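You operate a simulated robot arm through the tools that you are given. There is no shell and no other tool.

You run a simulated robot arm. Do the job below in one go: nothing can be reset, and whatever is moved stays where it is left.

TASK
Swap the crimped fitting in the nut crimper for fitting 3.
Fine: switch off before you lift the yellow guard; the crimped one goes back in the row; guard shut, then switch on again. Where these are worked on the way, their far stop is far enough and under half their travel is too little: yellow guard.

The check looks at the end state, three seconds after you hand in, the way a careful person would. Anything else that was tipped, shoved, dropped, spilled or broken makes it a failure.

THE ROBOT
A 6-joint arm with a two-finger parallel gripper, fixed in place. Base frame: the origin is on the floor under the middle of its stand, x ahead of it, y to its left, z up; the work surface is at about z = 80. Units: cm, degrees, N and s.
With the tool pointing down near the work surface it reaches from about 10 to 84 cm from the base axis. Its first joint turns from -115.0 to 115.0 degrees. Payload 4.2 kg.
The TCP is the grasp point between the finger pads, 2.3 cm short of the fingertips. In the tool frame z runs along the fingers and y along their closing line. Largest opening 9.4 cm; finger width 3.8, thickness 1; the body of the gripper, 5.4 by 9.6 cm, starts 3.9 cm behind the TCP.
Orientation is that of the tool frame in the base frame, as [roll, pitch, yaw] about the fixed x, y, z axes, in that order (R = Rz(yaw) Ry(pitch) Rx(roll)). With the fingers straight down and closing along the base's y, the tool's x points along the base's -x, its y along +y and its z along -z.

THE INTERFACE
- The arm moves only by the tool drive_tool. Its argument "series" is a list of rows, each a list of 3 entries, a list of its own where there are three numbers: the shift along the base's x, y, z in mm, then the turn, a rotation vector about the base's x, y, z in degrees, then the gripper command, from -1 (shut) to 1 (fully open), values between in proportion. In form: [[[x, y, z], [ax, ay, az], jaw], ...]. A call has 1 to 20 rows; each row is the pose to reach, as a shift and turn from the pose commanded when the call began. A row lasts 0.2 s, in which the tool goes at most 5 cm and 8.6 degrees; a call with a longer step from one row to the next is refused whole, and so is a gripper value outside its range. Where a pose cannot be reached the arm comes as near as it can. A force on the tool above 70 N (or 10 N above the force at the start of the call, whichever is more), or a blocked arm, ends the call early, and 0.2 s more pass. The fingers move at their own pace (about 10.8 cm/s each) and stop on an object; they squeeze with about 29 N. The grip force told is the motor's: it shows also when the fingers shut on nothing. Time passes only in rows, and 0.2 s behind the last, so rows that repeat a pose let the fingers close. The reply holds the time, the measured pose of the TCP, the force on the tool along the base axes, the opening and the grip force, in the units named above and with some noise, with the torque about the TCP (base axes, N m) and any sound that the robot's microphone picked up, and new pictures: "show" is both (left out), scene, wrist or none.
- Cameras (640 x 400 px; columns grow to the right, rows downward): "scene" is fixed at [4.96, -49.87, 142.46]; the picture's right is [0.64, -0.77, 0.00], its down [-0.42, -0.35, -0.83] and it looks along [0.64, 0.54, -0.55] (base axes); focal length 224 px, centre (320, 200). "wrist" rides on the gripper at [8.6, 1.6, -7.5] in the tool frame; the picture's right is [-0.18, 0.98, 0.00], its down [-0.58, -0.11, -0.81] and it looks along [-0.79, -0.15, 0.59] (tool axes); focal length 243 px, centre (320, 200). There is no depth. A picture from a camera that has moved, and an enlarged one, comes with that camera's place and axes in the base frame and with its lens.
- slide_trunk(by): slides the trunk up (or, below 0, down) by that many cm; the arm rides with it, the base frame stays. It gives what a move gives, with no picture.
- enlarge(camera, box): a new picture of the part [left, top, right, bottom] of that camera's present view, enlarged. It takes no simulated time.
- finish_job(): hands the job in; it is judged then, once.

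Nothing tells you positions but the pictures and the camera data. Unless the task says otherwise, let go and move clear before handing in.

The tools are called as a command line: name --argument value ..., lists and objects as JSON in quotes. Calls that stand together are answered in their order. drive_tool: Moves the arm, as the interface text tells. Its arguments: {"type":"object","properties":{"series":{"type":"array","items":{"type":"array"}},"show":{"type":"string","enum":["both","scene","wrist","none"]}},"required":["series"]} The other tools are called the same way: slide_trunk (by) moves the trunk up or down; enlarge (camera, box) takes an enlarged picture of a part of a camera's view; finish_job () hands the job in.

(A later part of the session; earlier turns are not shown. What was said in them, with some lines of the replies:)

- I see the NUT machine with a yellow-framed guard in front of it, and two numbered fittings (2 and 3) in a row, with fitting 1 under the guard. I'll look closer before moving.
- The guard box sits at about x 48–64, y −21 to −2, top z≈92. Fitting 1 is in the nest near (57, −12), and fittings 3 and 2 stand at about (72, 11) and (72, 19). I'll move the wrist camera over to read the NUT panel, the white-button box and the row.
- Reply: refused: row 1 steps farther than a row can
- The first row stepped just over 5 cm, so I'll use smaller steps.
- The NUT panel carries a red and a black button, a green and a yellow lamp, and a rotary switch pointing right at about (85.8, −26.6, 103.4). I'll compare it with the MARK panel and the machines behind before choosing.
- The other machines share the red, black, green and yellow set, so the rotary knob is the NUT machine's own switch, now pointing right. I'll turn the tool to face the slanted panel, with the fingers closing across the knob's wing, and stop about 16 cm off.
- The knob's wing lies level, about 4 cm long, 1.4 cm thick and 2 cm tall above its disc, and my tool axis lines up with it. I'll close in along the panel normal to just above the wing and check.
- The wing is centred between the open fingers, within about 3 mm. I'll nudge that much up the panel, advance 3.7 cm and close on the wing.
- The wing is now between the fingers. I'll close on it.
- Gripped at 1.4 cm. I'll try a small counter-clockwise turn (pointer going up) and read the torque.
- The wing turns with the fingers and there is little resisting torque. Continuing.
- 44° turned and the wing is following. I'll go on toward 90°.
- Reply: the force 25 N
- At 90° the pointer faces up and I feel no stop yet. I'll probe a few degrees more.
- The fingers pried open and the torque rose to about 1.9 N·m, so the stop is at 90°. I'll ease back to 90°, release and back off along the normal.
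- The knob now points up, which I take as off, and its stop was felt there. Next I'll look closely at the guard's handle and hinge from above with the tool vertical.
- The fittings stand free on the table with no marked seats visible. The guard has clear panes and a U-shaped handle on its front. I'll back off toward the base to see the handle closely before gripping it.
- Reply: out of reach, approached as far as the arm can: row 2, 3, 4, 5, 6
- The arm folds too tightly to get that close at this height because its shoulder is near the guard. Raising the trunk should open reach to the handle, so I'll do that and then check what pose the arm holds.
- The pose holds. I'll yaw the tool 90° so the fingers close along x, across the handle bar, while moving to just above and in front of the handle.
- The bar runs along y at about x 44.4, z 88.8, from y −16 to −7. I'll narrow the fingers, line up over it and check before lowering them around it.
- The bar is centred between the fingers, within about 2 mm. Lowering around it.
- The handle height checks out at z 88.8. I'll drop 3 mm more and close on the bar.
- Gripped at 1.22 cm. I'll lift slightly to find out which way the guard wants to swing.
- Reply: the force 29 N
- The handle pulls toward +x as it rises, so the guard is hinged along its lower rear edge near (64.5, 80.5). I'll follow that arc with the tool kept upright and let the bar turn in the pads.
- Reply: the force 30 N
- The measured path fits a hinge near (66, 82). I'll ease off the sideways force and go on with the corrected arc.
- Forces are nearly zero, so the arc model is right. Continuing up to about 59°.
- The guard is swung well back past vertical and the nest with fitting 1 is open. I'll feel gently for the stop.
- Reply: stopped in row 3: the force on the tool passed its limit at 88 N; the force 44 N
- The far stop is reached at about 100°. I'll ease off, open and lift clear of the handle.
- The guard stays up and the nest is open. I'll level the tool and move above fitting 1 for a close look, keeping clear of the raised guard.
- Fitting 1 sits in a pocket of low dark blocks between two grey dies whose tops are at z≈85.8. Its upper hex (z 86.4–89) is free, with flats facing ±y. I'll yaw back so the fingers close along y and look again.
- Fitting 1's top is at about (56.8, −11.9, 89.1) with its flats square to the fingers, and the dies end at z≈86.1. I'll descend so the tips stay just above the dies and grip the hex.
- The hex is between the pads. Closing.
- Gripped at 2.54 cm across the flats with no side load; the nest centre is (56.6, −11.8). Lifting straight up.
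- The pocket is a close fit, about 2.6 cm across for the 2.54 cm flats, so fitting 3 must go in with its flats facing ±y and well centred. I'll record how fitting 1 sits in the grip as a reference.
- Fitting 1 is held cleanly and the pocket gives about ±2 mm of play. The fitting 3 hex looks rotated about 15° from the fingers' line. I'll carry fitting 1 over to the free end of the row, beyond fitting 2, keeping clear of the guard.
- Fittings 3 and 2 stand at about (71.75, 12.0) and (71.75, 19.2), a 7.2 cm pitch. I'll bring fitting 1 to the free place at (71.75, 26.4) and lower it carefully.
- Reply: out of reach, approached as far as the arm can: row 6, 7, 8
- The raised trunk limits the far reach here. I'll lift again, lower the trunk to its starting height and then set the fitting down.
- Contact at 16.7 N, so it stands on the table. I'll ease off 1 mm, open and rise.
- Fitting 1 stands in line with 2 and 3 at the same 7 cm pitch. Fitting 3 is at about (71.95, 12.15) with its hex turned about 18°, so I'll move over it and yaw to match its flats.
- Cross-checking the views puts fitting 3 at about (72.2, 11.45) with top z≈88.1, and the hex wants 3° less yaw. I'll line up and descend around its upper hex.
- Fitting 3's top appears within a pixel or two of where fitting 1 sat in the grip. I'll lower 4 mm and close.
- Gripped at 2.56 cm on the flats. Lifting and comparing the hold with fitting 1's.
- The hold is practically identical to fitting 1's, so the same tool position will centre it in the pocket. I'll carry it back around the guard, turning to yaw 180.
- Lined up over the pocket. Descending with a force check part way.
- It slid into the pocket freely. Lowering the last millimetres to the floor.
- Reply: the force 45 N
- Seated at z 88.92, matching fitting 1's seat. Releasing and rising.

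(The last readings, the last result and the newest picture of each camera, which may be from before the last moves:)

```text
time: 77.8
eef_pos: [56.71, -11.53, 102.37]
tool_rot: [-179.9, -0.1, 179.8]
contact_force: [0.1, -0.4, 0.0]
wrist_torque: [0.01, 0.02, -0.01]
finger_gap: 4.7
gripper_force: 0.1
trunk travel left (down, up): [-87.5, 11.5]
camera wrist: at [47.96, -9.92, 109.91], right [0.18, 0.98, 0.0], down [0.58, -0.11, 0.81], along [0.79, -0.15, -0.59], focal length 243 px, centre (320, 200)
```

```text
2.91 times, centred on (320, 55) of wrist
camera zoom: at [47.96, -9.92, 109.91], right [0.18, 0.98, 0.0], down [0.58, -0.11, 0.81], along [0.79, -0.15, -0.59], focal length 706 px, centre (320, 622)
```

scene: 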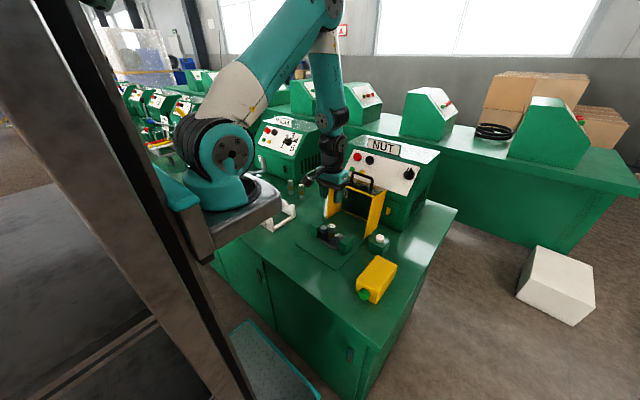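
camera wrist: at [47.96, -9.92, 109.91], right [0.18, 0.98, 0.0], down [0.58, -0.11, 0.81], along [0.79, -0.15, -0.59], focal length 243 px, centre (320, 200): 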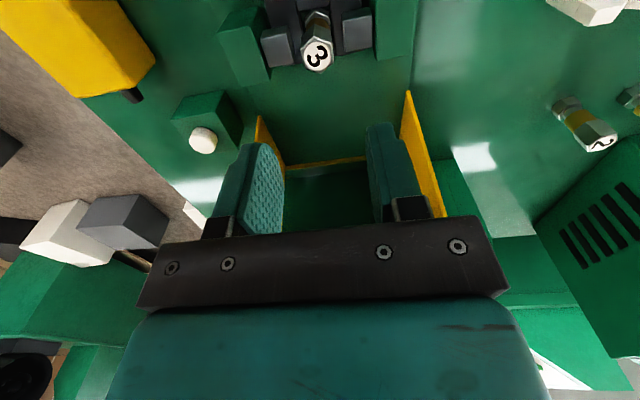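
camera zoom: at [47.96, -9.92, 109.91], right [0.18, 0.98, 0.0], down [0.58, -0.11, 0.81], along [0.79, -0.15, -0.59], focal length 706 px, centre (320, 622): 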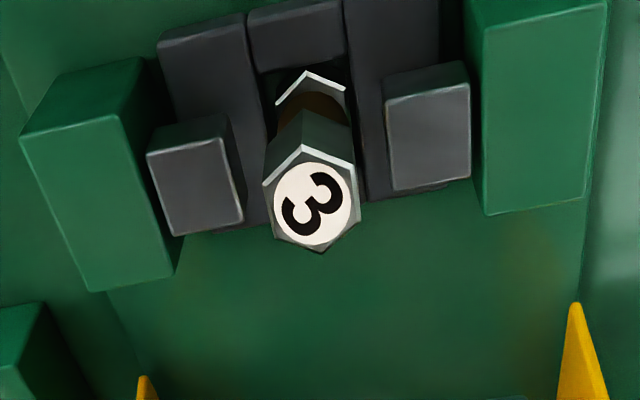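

Fitting 3 sits upright in the nest, and fitting 1 stands in line with fitting 2 at the row's own pitch. Next I'll shut the guard: raise the trunk again, yaw the tool for the handle and move above it.

slide_trunk --by 11

drive_tool --series '[[[0, 0, 5], [0, 0, -8.2], 0], [[0, 0, 10], [0, 0, -16.4], -0.1], [[0, 0, 15], [0, 0, -24.6], -0.1], [[0, 0, 20], [0, 0, -32.8], -0.2], [[0, 0, 20], [0, 0, -41], -0.28], [[20, -1, 20], [0, 0, -49.2], -0.28], [[50, -2, 20], [0, 0, -57.4], -0.28], [[90, -3, 20], [0, 0, -65.6], -0.28], [[130, -3, 20], [0, 0, -73.8], -0.28], [[165, -3, 20], [0, 0, -82], -0.28], [[197, -3, 10], [0, 0, -90], -0.28], [[197, -3, 0], [0, 0, -90], -0.28], [[197, -3, 0], [0, 0, -90], -0.28]]' --show "both"

```text
time: 79.2
eef_pos: [56.64, -11.65, 113.26]
tool_rot: [-179.9, -0.1, 179.9]
contact_force: [1.3, 0.9, -0.1]
wrist_torque: [-0.03, -0.01, 0.0]
finger_gap: 4.71
gripper_force: 0.1
trunk travel left (down, up): [-98.5, 0.5]
```

```text
time: 82.0
eef_pos: [76.33, -11.96, 113.3]
tool_rot: [-179.8, -0.1, 89.9]
contact_force: [0.6, -0.3, 0.5]
wrist_torque: [-0.05, -0.01, 0.01]
finger_gap: 3.38
gripper_force: 0.1
trunk travel left (down, up): [-98.5, 0.5]
camera wrist: at [78.09, -3.3, 120.78], right [0.98, -0.19, 0.0], down [-0.11, -0.58, 0.81], along [-0.15, -0.79, -0.59], focal length 243 px, centre (320, 200)
```

scene: 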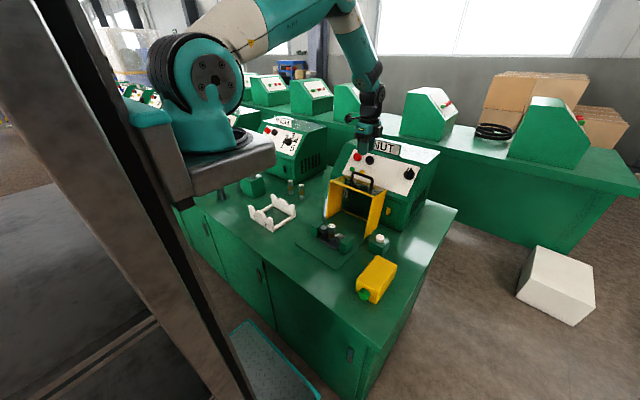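
wrist: 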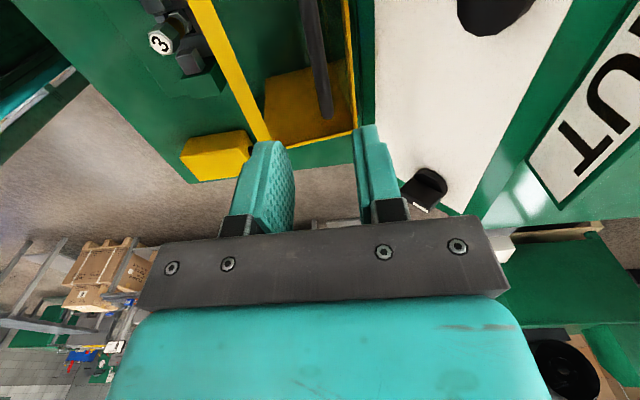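

enlarge --camera "wrist" --box '[240, 0, 400, 150]'

enlarge --camera "scene" --box '[320, 120, 440, 240]'

```text
2.67 times, centred on (320, 75) of wrist
camera zoom: at [78.09, -3.3, 120.78], right [0.98, -0.19, 0.0], down [-0.11, -0.58, 0.81], along [-0.15, -0.79, -0.59], focal length 647 px, centre (320, 533)
```

zoom: 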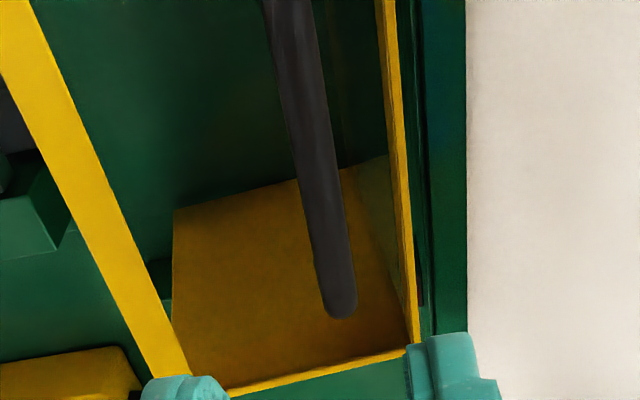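

```text
3.33 times, centred on (380, 180) of scene
camera zoom: at [4.96, -49.87, 142.46], right [0.64, -0.77, 0.0], down [-0.42, -0.35, -0.83], along [0.64, 0.54, -0.55], focal length 746 px, centre (120, 267)
```

zoom: 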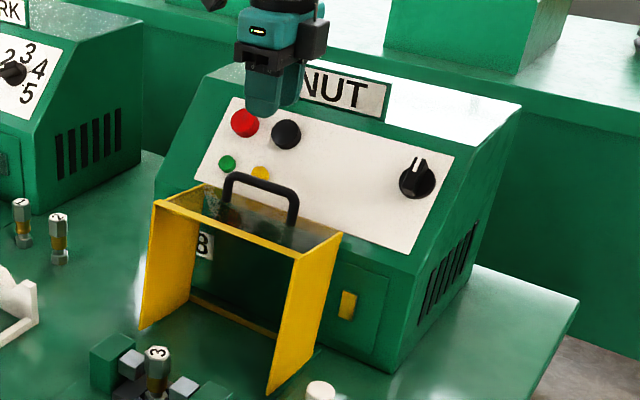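

The handle bar is centred under the fingers. Lowering and gripping it.

drive_tool --series '[[[0, 0, -30], [0, 0, 0], -0.28], [[0, 0, -60], [0, 0, 0], -0.28], [[0, 0, -85], [0, 0, 0], -0.28], [[0, 0, -100], [0, 0, 0], -0.28], [[0, 0, -107], [0, 0, 0], -0.28], [[0, 0, -107], [0, 0, 0], -0.28]]' --show "wrist"

```text
time: 83.5
eef_pos: [76.47, -11.71, 102.55]
tool_rot: [-179.9, -0.1, 89.8]
contact_force: [-0.6, -0.8, -0.3]
wrist_torque: [-0.01, -0.01, -0.03]
finger_gap: 3.38
gripper_force: 0.0
trunk travel left (down, up): [-98.5, 0.5]
camera wrist: at [78.1, -3.08, 110.1], right [0.98, -0.19, 0.0], down [-0.11, -0.58, 0.81], along [-0.15, -0.79, -0.59], focal length 243 px, centre (320, 200)
```

wrist: 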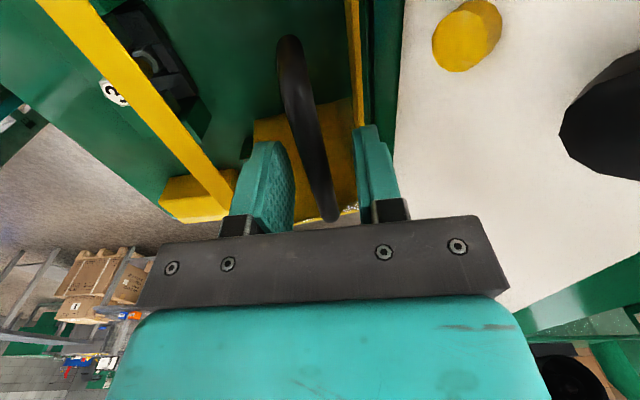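

drive_tool --series '[[[0, 0, 0], [0, 0, 0], -0.6], [[0, 0, 0], [0, 0, 0], -1], [[0, 0, 0], [0, 0, 0], -1], [[0, 0, 0], [0, 0, 0], -1]]' --show "wrist"

```text
time: 84.5
eef_pos: [76.39, -11.69, 102.51]
tool_rot: [-179.8, 0.0, 89.9]
contact_force: [-7.4, 0.9, 0.3]
wrist_torque: [-0.07, 0.11, -0.18]
finger_gap: 1.17
gripper_force: 45.1
trunk travel left (down, up): [-98.5, 0.5]
camera wrist: at [78.01, -3.09, 110.1], right [0.98, -0.19, 0.0], down [-0.11, -0.58, 0.81], along [-0.15, -0.79, -0.59], focal length 243 px, centre (320, 200)
```

wrist: 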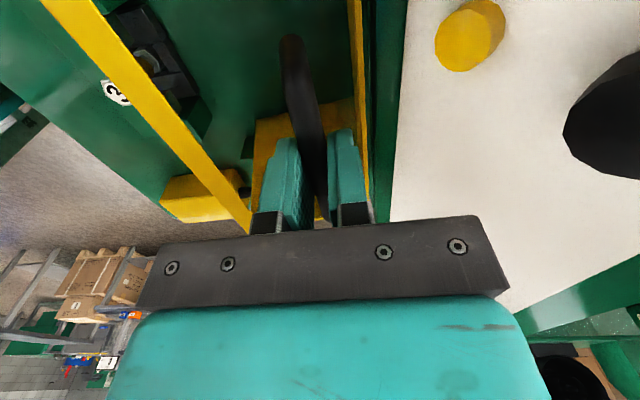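

Gripped, but about 5 mm lower on the bar than before. I'll regrip 5 mm higher so the palm clears the guard top when it shuts.

drive_tool --series '[[[0, 0, 0], [0, 0, 0], -0.6], [[0, 0, 0], [0, 0, 0], -0.4], [[-1, 0, 5], [0, 0, 0], -0.4], [[-1, 0, 5], [0, 0, 0], -0.7], [[-1, 0, 5], [0, 0, 0], -1], [[-1, 0, 5], [0, 0, 0], -1], [[-1, 0, 5], [0, 0, 0], -1]]' --show "none"

```text
time: 86.0
eef_pos: [76.27, -11.79, 103.12]
tool_rot: [-180.0, -0.1, 89.9]
contact_force: [3.6, -0.1, 2.1]
wrist_torque: [0.13, -0.07, -0.21]
finger_gap: 1.18
gripper_force: 44.8
trunk travel left (down, up): [-98.5, 0.5]
```

Held as before. Now swinging the guard back down along the same arc.

drive_tool --series '[[[-9, 0, 4.5], [0, 0, 0], -1], [[-17.9, 0, 8.6], [0, 0, 0], -1], [[-27.2, 0, 12.1], [0, 0, 0], -1], [[-36.5, 0, 15.2], [0, 0, 0], -1], [[-55.7, 0, 20.1], [0, 0, 0], -1], [[-75.1, 0, 23.4], [0, 0, 0], -1], [[-94.8, 0, 25], [0, 0, 0], -1], [[-94.8, 0, 25], [0, 0, 0], -1]]' --show "scene"

```text
time: 87.8
eef_pos: [66.79, -11.66, 105.67]
tool_rot: [-179.7, -0.2, 90.0]
contact_force: [-0.8, 8.3, -16.2]
wrist_torque: [-0.56, 0.08, 0.9]
finger_gap: 1.17
gripper_force: 44.7
trunk travel left (down, up): [-98.5, 0.5]
```

scene: 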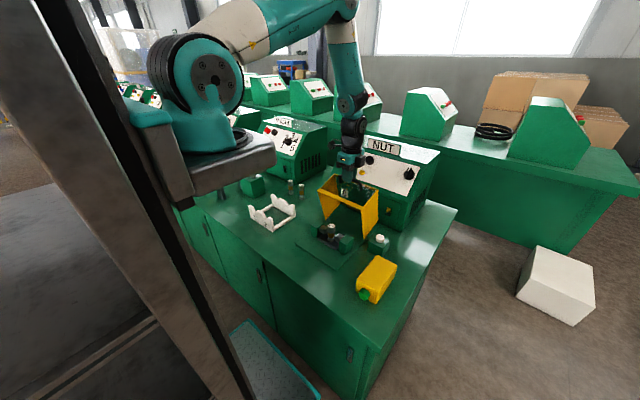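

drive_tool --series '[[[-19.7, 0, -1.7], [0, 0, 0], -1], [[-39.4, 0, -3.6], [0, 0, 0], -1], [[-58.8, 0, -7.2], [0, 0, 0], -1], [[-77.8, 0, -12.5], [0, 0, 0], -1], [[-96.3, 0, -19.4], [0, 0, 0], -1], [[-114.1, 0, -27.9], [0, 0, 0], -1], [[-114.1, 0, -27.9], [0, 0, 0], -1]]' --show "scene"

```text
time: 89.5
eef_pos: [55.44, -11.92, 102.78]
tool_rot: [-179.9, -0.1, 89.9]
contact_force: [1.8, 8.5, -6.0]
wrist_torque: [-0.21, -0.06, 1.72]
finger_gap: 1.17
gripper_force: 45.1
trunk travel left (down, up): [-98.5, 0.5]
```

scene: 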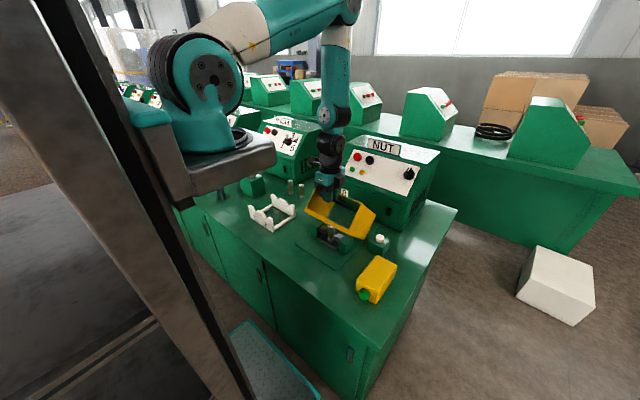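

drive_tool --series '[[[-17, 0, -9.5], [0, 0, 0], -1], [[-33.1, 0, -21], [0, 0, 0], -1], [[-48.1, 0, -33.8], [0, 0, 0], -1], [[-62, 0, -47.9], [0, 0, 0], -1], [[-74.5, 0, -63.1], [0, 0, 0], -1], [[-85.7, 0, -79.4], [0, 0, 0], -1], [[-85.7, 0, -79.4], [0, 0, 0], -1]]' --show "both"

```text
time: 91.0
eef_pos: [46.69, -11.86, 94.94]
tool_rot: [-179.7, 0.0, 90.0]
contact_force: [-8.0, -7.6, 2.2]
wrist_torque: [-0.93, 0.08, 1.73]
finger_gap: 1.18
gripper_force: 45.2
trunk travel left (down, up): [-98.5, 0.5]
camera wrist: at [48.37, -3.18, 102.38], right [0.98, -0.18, 0.0], down [-0.11, -0.58, 0.81], along [-0.15, -0.79, -0.59], focal length 243 px, centre (320, 200)
```

scene: 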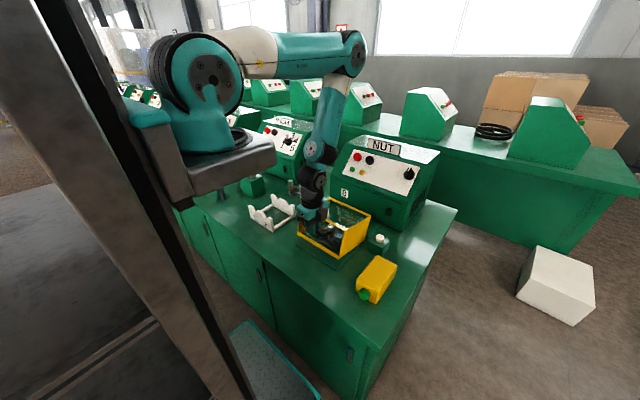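
wrist: 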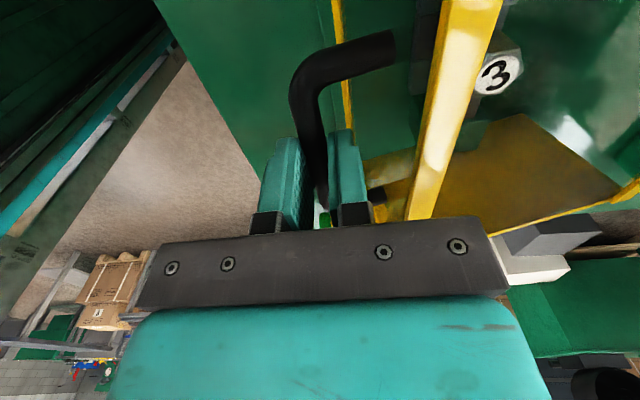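

drive_tool --series '[[[-5, 0, -8.5], [0, 0, 0], -1], [[-9.7, 0, -17], [0, 0, 0], -1], [[-13.9, 0, -26], [0, 0, 0], -1], [[-17.9, 0, -34.9], [0, 0, 0], -1], [[-20.1, 0, -40.5], [0, 0, 0], -1], [[-22.1, 0, -46], [0, 0, 0], -1], [[-22.1, 0, -46], [0, 0, 0], -1]]' --show "none"

drive_tool --series '[[[-1, 0, -3], [0, 0, 0], -1], [[-1.8, 0, -5.7], [0, 0, 0], -1], [[-1.8, 0, -5.7], [0, 0, 0], -1]]' --show "both"

```text
time: 92.7
eef_pos: [44.71, -11.85, 90.26]
tool_rot: [-179.8, -0.1, 90.1]
contact_force: [-5.0, -10.9, -0.3]
wrist_torque: [-0.67, 0.03, 1.74]
finger_gap: 1.2
gripper_force: 45.2
trunk travel left (down, up): [-98.5, 0.5]
```

```text
time: 93.5
eef_pos: [44.52, -11.78, 89.88]
tool_rot: [179.9, -0.2, 90.0]
contact_force: [3.2, -2.6, 33.8]
wrist_torque: [-0.04, -0.04, 1.71]
finger_gap: 1.21
gripper_force: 44.5
trunk travel left (down, up): [-98.5, 0.5]
camera wrist: at [46.07, -3.17, 97.38], right [0.98, -0.19, 0.0], down [-0.11, -0.58, 0.8], along [-0.15, -0.79, -0.59], focal length 243 px, centre (320, 200)
```

scene: 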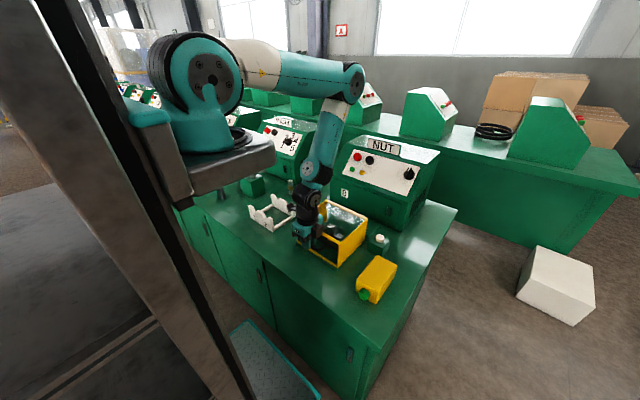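
wrist: 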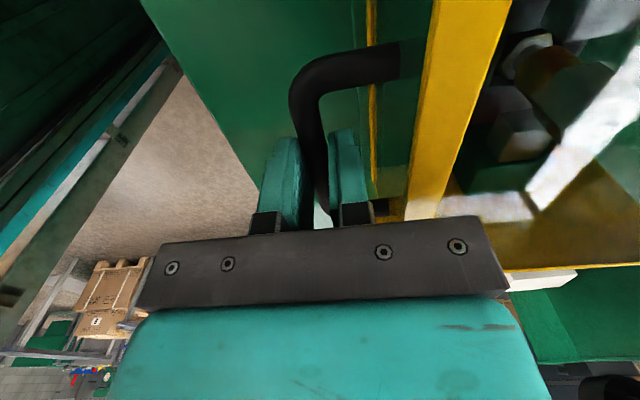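

The guard meets its closed stop with 34 N. Releasing the handle and rising straight up.

drive_tool --series '[[[0, 0, 2], [0, 0, 0], -1], [[0, 0, 2], [0, 0, 0], -0.6], [[0, 0, 2], [0, 0, 0], -0.28], [[0, 0, 2], [0, 0, 0], -0.28], [[0, 0, 15], [0, 0, 0], -0.28], [[0, 0, 40], [0, 0, 0], -0.28], [[0, 0, 75], [0, 0, 0], -0.28], [[5, 0, 110], [0, 0, 0], -0.28], [[15, 0, 150], [0, 0, 0], -0.28], [[15, 0, 150], [0, 0, 0], -0.28]]' --show "both"

enlarge --camera "scene" --box '[285, 180, 405, 280]'

```text
time: 95.7
eef_pos: [46.01, -11.98, 104.81]
tool_rot: [-179.9, -0.1, 89.9]
contact_force: [-0.4, 0.0, 0.1]
wrist_torque: [0.02, 0.04, 0.02]
finger_gap: 3.41
gripper_force: 0.1
trunk travel left (down, up): [-98.5, 0.5]
camera wrist: at [47.64, -3.33, 112.29], right [0.98, -0.18, 0.0], down [-0.11, -0.58, 0.81], along [-0.15, -0.79, -0.59], focal length 243 px, centre (320, 200)
```

scene: 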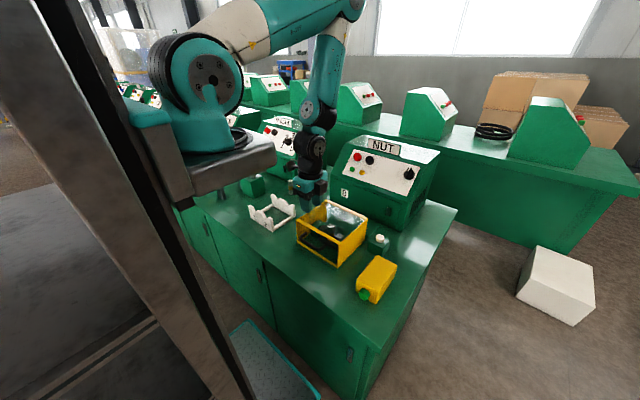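
wrist: 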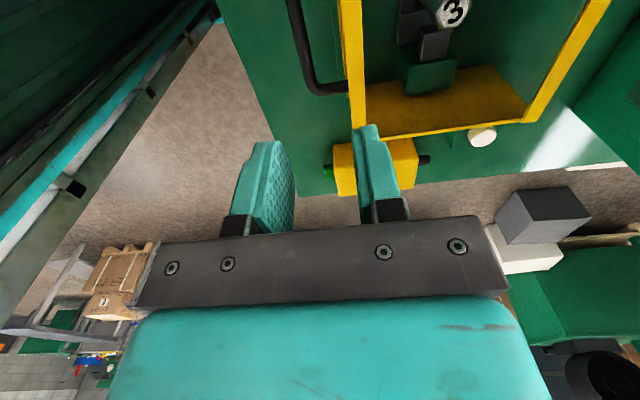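

```text
4.00 times, centred on (345, 230) of scene
camera zoom: at [4.96, -49.87, 142.46], right [0.64, -0.77, 0.0], down [-0.42, -0.35, -0.83], along [0.64, 0.54, -0.55], focal length 895 px, centre (220, 80)
```

zoom: 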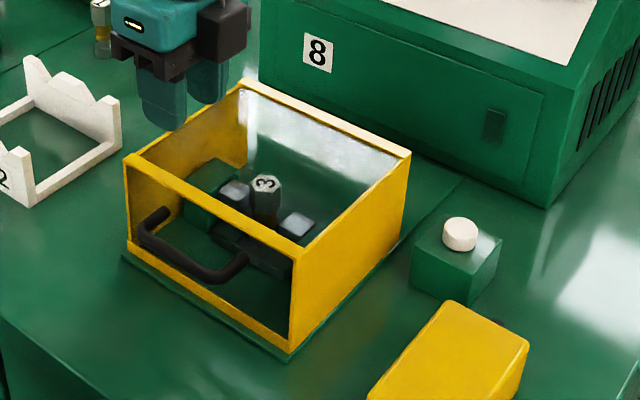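

Guard shut with fitting 3 upright inside. Now the switch: I'll rise clear, yaw back and lower the trunk to its starting height before approaching the knob.

drive_tool --series '[[[6, -4, 25], [0, 0, 8.2], 0], [[14, -8, 50], [0, 0, 16.4], 0], [[24, -14, 75], [0, 0, 24.6], 0], [[36, -20, 100], [0, 0, 32.8], 0], [[48, -26, 125], [0, 0, 41], -0.1], [[60, -32, 150], [0, 0, 49.2], -0.1], [[72, -38, 175], [0, 0, 57.4], -0.1], [[84, -44, 200], [0, 0, 65.6], -0.1], [[96, -50, 225], [0, 0, 73.8], -0.1], [[108, -56, 240], [0, 0, 82], -0.1], [[120, -60, 252], [0, 0, 90], -0.1], [[120, -60, 252], [0, 0, 90], -0.1]]' --show "none"

slide_trunk --by -11

```text
time: 98.2
eef_pos: [57.9, -17.98, 129.86]
tool_rot: [-179.9, -0.1, -180.0]
contact_force: [1.4, 0.9, -0.3]
wrist_torque: [0.04, -0.01, -0.02]
finger_gap: 4.25
gripper_force: 0.1
trunk travel left (down, up): [-98.5, 0.5]
```

```text
time: 99.7
eef_pos: [57.91, -17.85, 118.84]
tool_rot: [-179.9, -0.2, 179.9]
contact_force: [-0.1, 0.3, 0.1]
wrist_torque: [-0.01, 0.01, -0.04]
finger_gap: 4.24
gripper_force: 0.0
trunk travel left (down, up): [-87.5, 11.5]
```

drive_tool --series '[[[24, -12, 5], [0, -6.76, 0], -0.1], [[48, -25, 5], [0, -13.5, 0], -0.1], [[72, -37, 0], [0, -20.3, 0], -0.1], [[97, -49, -10], [0, -27, 0], -0.1], [[121, -62, -20], [0, -33.8, 0], -0.1], [[145, -74, -37], [0, -40.5, 0], -0.1], [[169, -86.5, -53.5], [0, -47.3, 0], -0.1], [[169, -86.5, -53.5], [0, -47.3, 0], -0.1]]' --show "both"

enlarge --camera "wrist" --box '[260, 0, 400, 140]'

```text
time: 101.5
eef_pos: [74.82, -26.47, 113.56]
tool_rot: [-179.9, 47.3, 179.9]
contact_force: [-0.4, -1.0, -0.3]
wrist_torque: [-0.01, -0.03, -0.06]
finger_gap: 4.22
gripper_force: 0.1
trunk travel left (down, up): [-87.5, 11.5]
camera wrist: at [63.46, -24.78, 112.21], right [0.13, 0.98, 0.13], down [-0.2, -0.11, 0.97], along [0.97, -0.15, 0.18], focal length 243 px, centre (320, 200)
```

scene: 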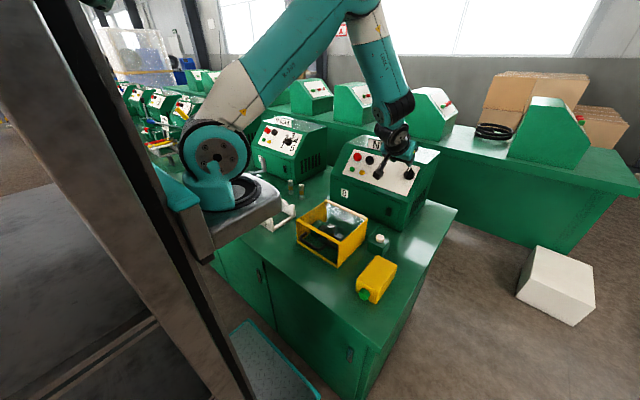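
wrist: 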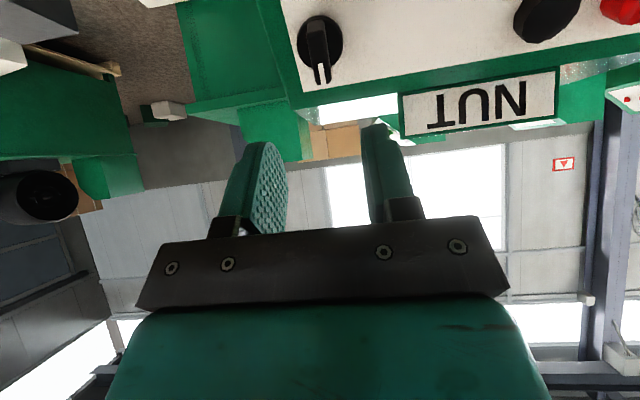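

```text
2.86 times, centred on (330, 70) of wrist
camera zoom: at [63.46, -24.78, 112.21], right [0.13, 0.98, 0.13], down [-0.2, -0.11, 0.97], along [0.97, -0.15, 0.18], focal length 693 px, centre (291, 571)
```

zoom: 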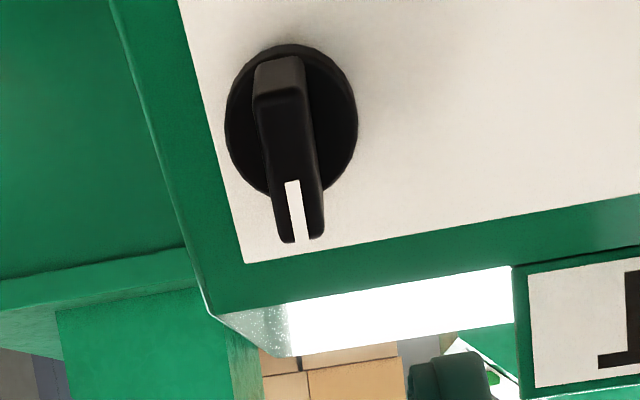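

The knob (pointing up) lines up with the open fingers. Advancing along the normal to the earlier grip pose.

drive_tool --series '[[[20, 0, -18.5], [0, 0, 0], -0.1], [[40, 0, -37], [0, 0, 0], -0.1], [[58, 0, -54], [0, 0, 0], -0.1], [[70, 0, -65], [0, 0, 0], -0.1], [[80, 0, -74.3], [0, 0, 0], -0.1], [[87.8, 0, -81.5], [0, 0, 0], -0.1], [[87.8, 0, -81.5], [0, 0, 0], -0.1]]' --show "wrist"

enlarge --camera "wrist" --box '[230, 85, 420, 235]'

```text
time: 103.1
eef_pos: [83.41, -26.57, 105.29]
tool_rot: [179.9, 47.1, 179.9]
contact_force: [1.2, 0.3, 0.2]
wrist_torque: [0.01, 0.0, -0.04]
finger_gap: 4.25
gripper_force: 0.1
trunk travel left (down, up): [-87.5, 11.5]
camera wrist: at [72.12, -24.85, 104.05], right [0.13, 0.98, 0.13], down [-0.2, -0.11, 0.97], along [0.97, -0.15, 0.18], focal length 243 px, centre (320, 200)
```

wrist: 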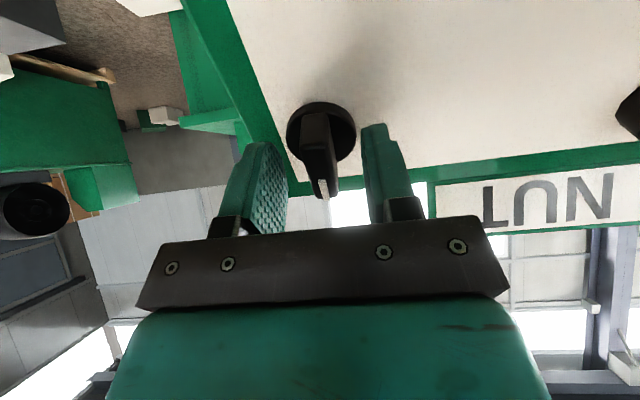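

```text
2.67 times, centred on (325, 160) of wrist
camera zoom: at [72.12, -24.85, 104.05], right [0.13, 0.98, 0.13], down [-0.2, -0.11, 0.97], along [0.97, -0.15, 0.18], focal length 647 px, centre (307, 307)
```

zoom: 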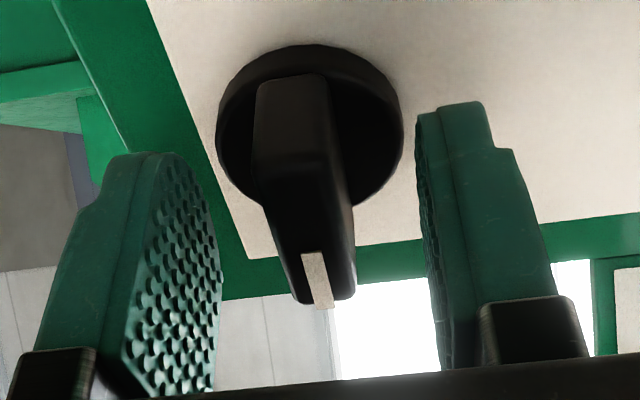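

drive_tool --series '[[[1.2, 0.5, -1], [0, 0, 0], -0.1], [[1.2, 0.5, -1], [0, 0, 0], -0.5], [[1.2, 0.5, -1], [0, 0, 0], -0.8], [[1.2, 0.5, -1], [0, 0, 0], -1], [[1.2, 0.5, -1], [0, 0, 0], -1]]' --show "wrist"

```text
time: 104.3
eef_pos: [83.65, -26.5, 105.22]
tool_rot: [-179.9, 47.2, 179.9]
contact_force: [2.1, -2.9, 1.5]
wrist_torque: [0.2, 0.43, 0.18]
finger_gap: 1.39
gripper_force: 44.9
trunk travel left (down, up): [-87.5, 11.5]
camera wrist: at [72.28, -24.83, 104.03], right [0.13, 0.98, 0.13], down [-0.2, -0.11, 0.97], along [0.97, -0.15, 0.18], focal length 243 px, centre (320, 200)
```

wrist: 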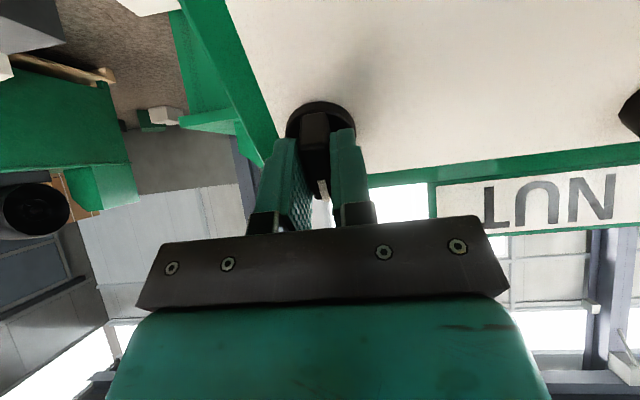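

Gripped at 1.39 cm. Turning clockwise back toward the right.

drive_tool --series '[[[0, 0, 0], [5.88, 0, -5.42], -1], [[0, 0, 0], [11.76, 0, -10.85], -1], [[0, 0, 0], [17.64, 0, -16.27], -1], [[0, 0, 0], [23.52, 0, -21.7], -1], [[0, 0, 0], [29.4, 0, -27.12], -1], [[0, 0, 0], [35.28, 0, -32.54], -1], [[0, 0, 0], [35.28, 0, -32.54], -1]]' --show "wrist"

drive_tool --series '[[[0, 0, 0], [5.88, 0, -5.42], -1], [[0, 0, 0], [11.76, 0, -10.85], -1], [[0, 0, 0], [17.64, 0, -16.27], -1], [[0, 0, 0], [23.52, 0, -21.7], -1], [[0, 0, 0], [29.4, 0, -27.12], -1], [[0, 0, 0], [29.4, 0, -27.12], -1]]' --show "both"

```text
time: 105.9
eef_pos: [83.6, -26.45, 105.34]
tool_rot: [141.3, 29.3, 121.3]
contact_force: [-6.6, 2.0, -3.2]
wrist_torque: [-0.01, -0.63, -0.08]
finger_gap: 1.39
gripper_force: 45.0
trunk travel left (down, up): [-87.5, 11.5]
camera wrist: at [75.08, -18.87, 107.09], right [0.58, 0.52, 0.63], down [-0.38, -0.51, 0.77], along [0.72, -0.69, -0.1], focal length 243 px, centre (320, 200)
```

wrist: 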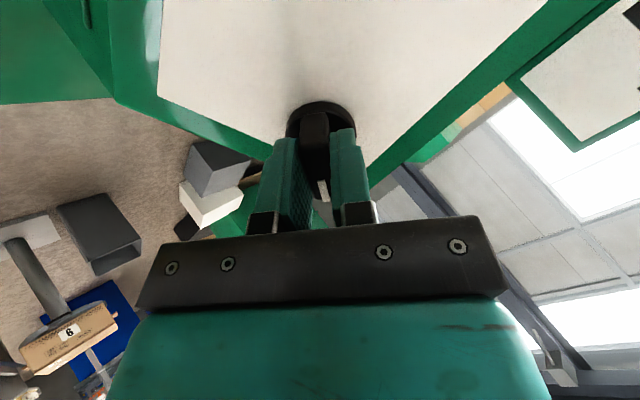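

```text
time: 107.3
eef_pos: [83.72, -26.38, 105.39]
tool_rot: [132.6, 1.3, 91.4]
contact_force: [2.3, 3.3, -0.1]
wrist_torque: [0.93, -0.49, 0.96]
finger_gap: 1.37
gripper_force: 45.6
trunk travel left (down, up): [-87.5, 11.5]
camera wrist: at [79.12, -17.68, 111.45], right [0.67, -0.15, 0.73], down [-0.65, -0.59, 0.48], along [0.35, -0.8, -0.49], focal length 243 px, centre (320, 200)
```

scene: 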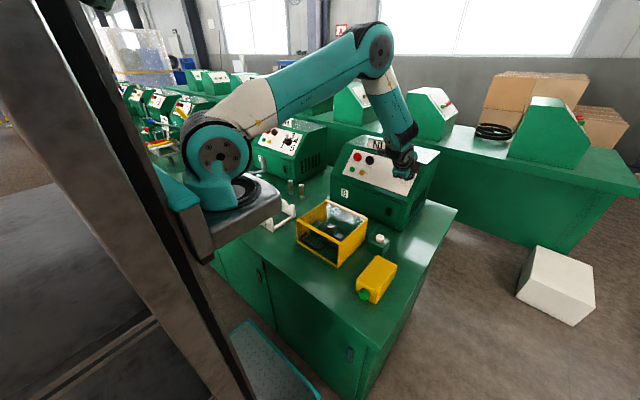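
wrist: 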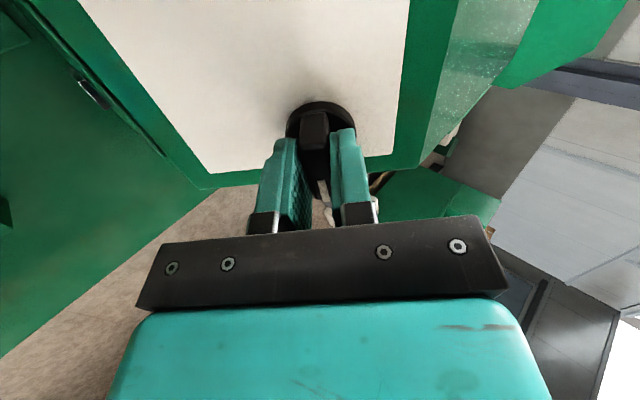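

At 88°. I'll turn a little more to feel the stop, as before.

drive_tool --series '[[[0, 0, 0], [2.2, 0, -2.03], -1], [[0, 0, 0], [5.15, 0, -4.75], -1], [[0, 0, 0], [5.15, 0, -4.75], -1]]' --show "wrist"

```text
time: 108.1
eef_pos: [83.82, -26.44, 105.35]
tool_rot: [132.8, -3.7, 86.7]
contact_force: [-0.8, 5.8, 5.7]
wrist_torque: [-1.67, -0.26, 1.05]
finger_gap: 1.59
gripper_force: 44.8
trunk travel left (down, up): [-87.5, 11.5]
camera wrist: at [79.83, -17.93, 112.21], right [0.65, -0.27, 0.71], down [-0.7, -0.57, 0.43], along [0.29, -0.78, -0.56], focal length 243 px, centre (320, 200)
```

wrist: 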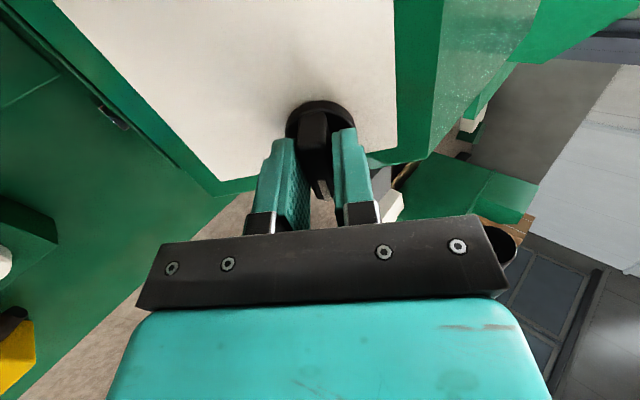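

The stop is felt (1.9 N·m, fingers pried to 1.59). I'll ease back to square, open and back off along the normal.

drive_tool --series '[[[0, 0, 0], [-3.5, 0, 3.2], -1], [[0, 0, 0], [-3.5, 0, 3.2], -0.5], [[0, 0, 0], [-3.5, 0, 3.2], -0.1], [[0, 0, 0], [-3.5, 0, 3.2], -0.1], [[-15, 0, 13.5], [-3.5, 0, 3.2], -0.1], [[-35, 0, 32], [-3.5, 0, 3.2], -0.1], [[-65, 0, 60], [-3.5, 0, 3.2], -0.1], [[-95, 0, 88], [-3.5, 0, 3.2], -0.1], [[-125, 0, 115], [-3.5, 0, 3.2], -0.1], [[-125, 0, 115], [-3.5, 0, 3.2], -0.1]]' --show "both"

enlarge --camera "scene" --box '[335, 130, 435, 200]'

enlarge --camera "wrist" --box '[260, 0, 380, 90]'

```text
time: 110.3
eef_pos: [71.07, -26.42, 116.66]
tool_rot: [132.9, -0.4, 89.9]
contact_force: [1.0, 0.6, -0.7]
wrist_torque: [-0.01, 0.01, 0.02]
finger_gap: 4.21
gripper_force: 0.0
trunk travel left (down, up): [-87.5, 11.5]
camera wrist: at [66.74, -17.69, 123.08], right [0.67, -0.19, 0.72], down [-0.67, -0.58, 0.47], along [0.33, -0.79, -0.52], focal length 243 px, centre (320, 200)
```

scene: 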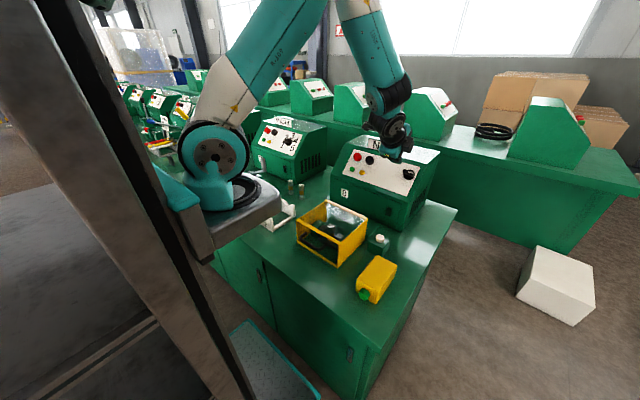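
wrist: 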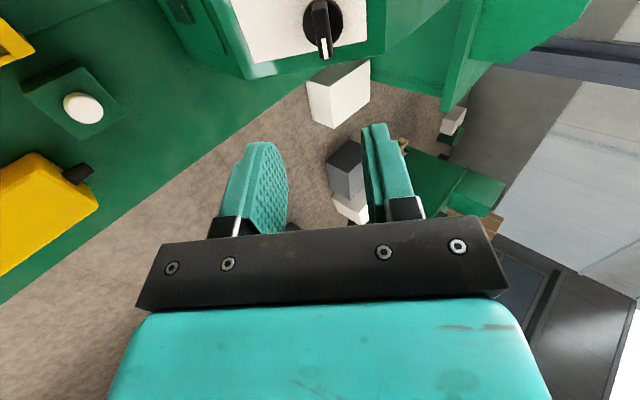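

```text
5.71 times, centred on (385, 165) of scene
camera zoom: at [4.96, -49.87, 142.46], right [0.64, -0.77, 0.0], down [-0.42, -0.35, -0.83], along [0.64, 0.54, -0.55], focal length 1279 px, centre (-51, 400)
```

zoom: 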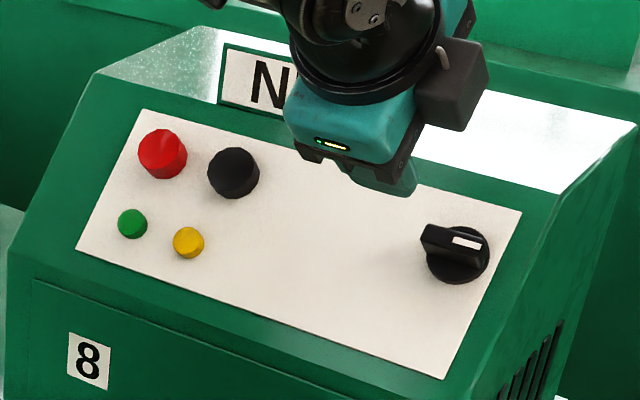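

```text
4.44 times, centred on (320, 45) of wrist
camera zoom: at [66.74, -17.69, 123.08], right [0.67, -0.19, 0.72], down [-0.67, -0.58, 0.47], along [0.33, -0.79, -0.52], focal length 1078 px, centre (320, 889)
```

zoom: 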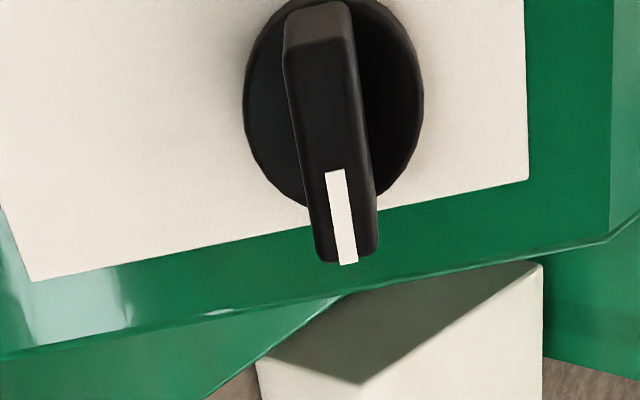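

The switch points right again, as at the start. A final check of the guard, nest and row before handing in.

enlarge --camera "scene" --box '[265, 160, 405, 310]'

enlarge --camera "scene" --box '[260, 160, 380, 250]'

```text
2.67 times, centred on (335, 235) of scene
camera zoom: at [4.96, -49.87, 142.46], right [0.64, -0.77, 0.0], down [-0.42, -0.35, -0.83], along [0.64, 0.54, -0.55], focal length 597 px, centre (280, 107)
```

zoom: 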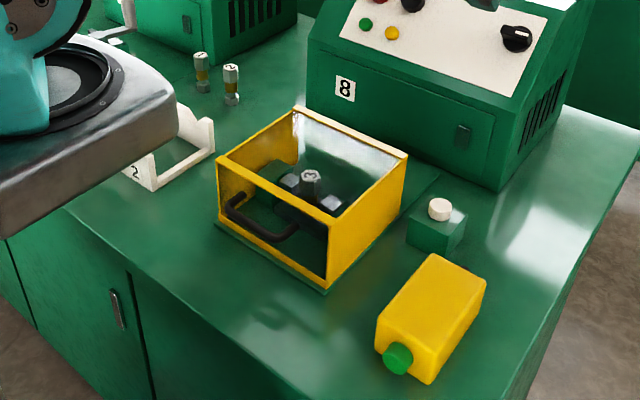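

```text
4.44 times, centred on (320, 205) of scene
camera zoom: at [4.96, -49.87, 142.46], right [0.64, -0.77, 0.0], down [-0.42, -0.35, -0.83], along [0.64, 0.54, -0.55], focal length 994 px, centre (320, 178)
```

zoom: 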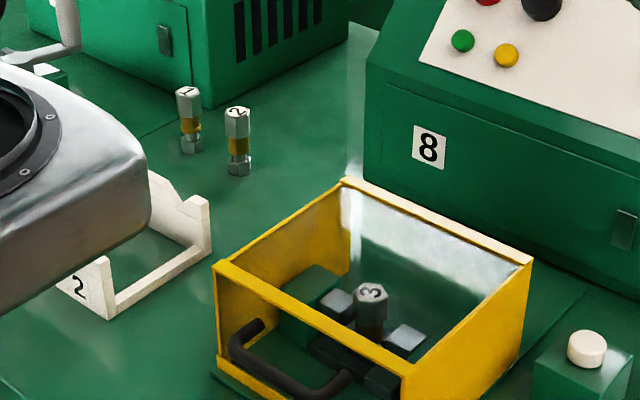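

Everything is in place: fitting 3 is upright in the nest, fitting 1 stands in the row beside fitting 2, the guard is shut and the switch is back on. The gripper is empty and clear, so I'm handing in.

finish_job

```text
The job is handed in.
```

The swap is done and handed in: fitting 3 is seated upright in the nut crimper, and crimped fitting 1 is back in the row.

- **Switch:** I took the unmarked rotary knob on the NUT panel to be the switch. It was turned off before the guard was lifted and turned back on after the guard was shut. It now points right, as it did at the start. No lamp or sound confirmed the change, but I felt the stop at both ends.
- **Guard:** it was lifted to its far stop (about 100°) and is shut again against its closed stop.
- **Fitting 3:** it went into the pocket without resistance and touched the floor at the same height fitting 1 had sat at.
- **Fitting 1:** the table has no marked places, so I stood it beside fitting 2, in line and at the row's spacing. That is the end of the row where number 1 would come in sequence. Fitting 3's old place is empty.

In the last pictures, nothing else near the machine looked tipped or moved. The gripper is empty and clear of the machine.
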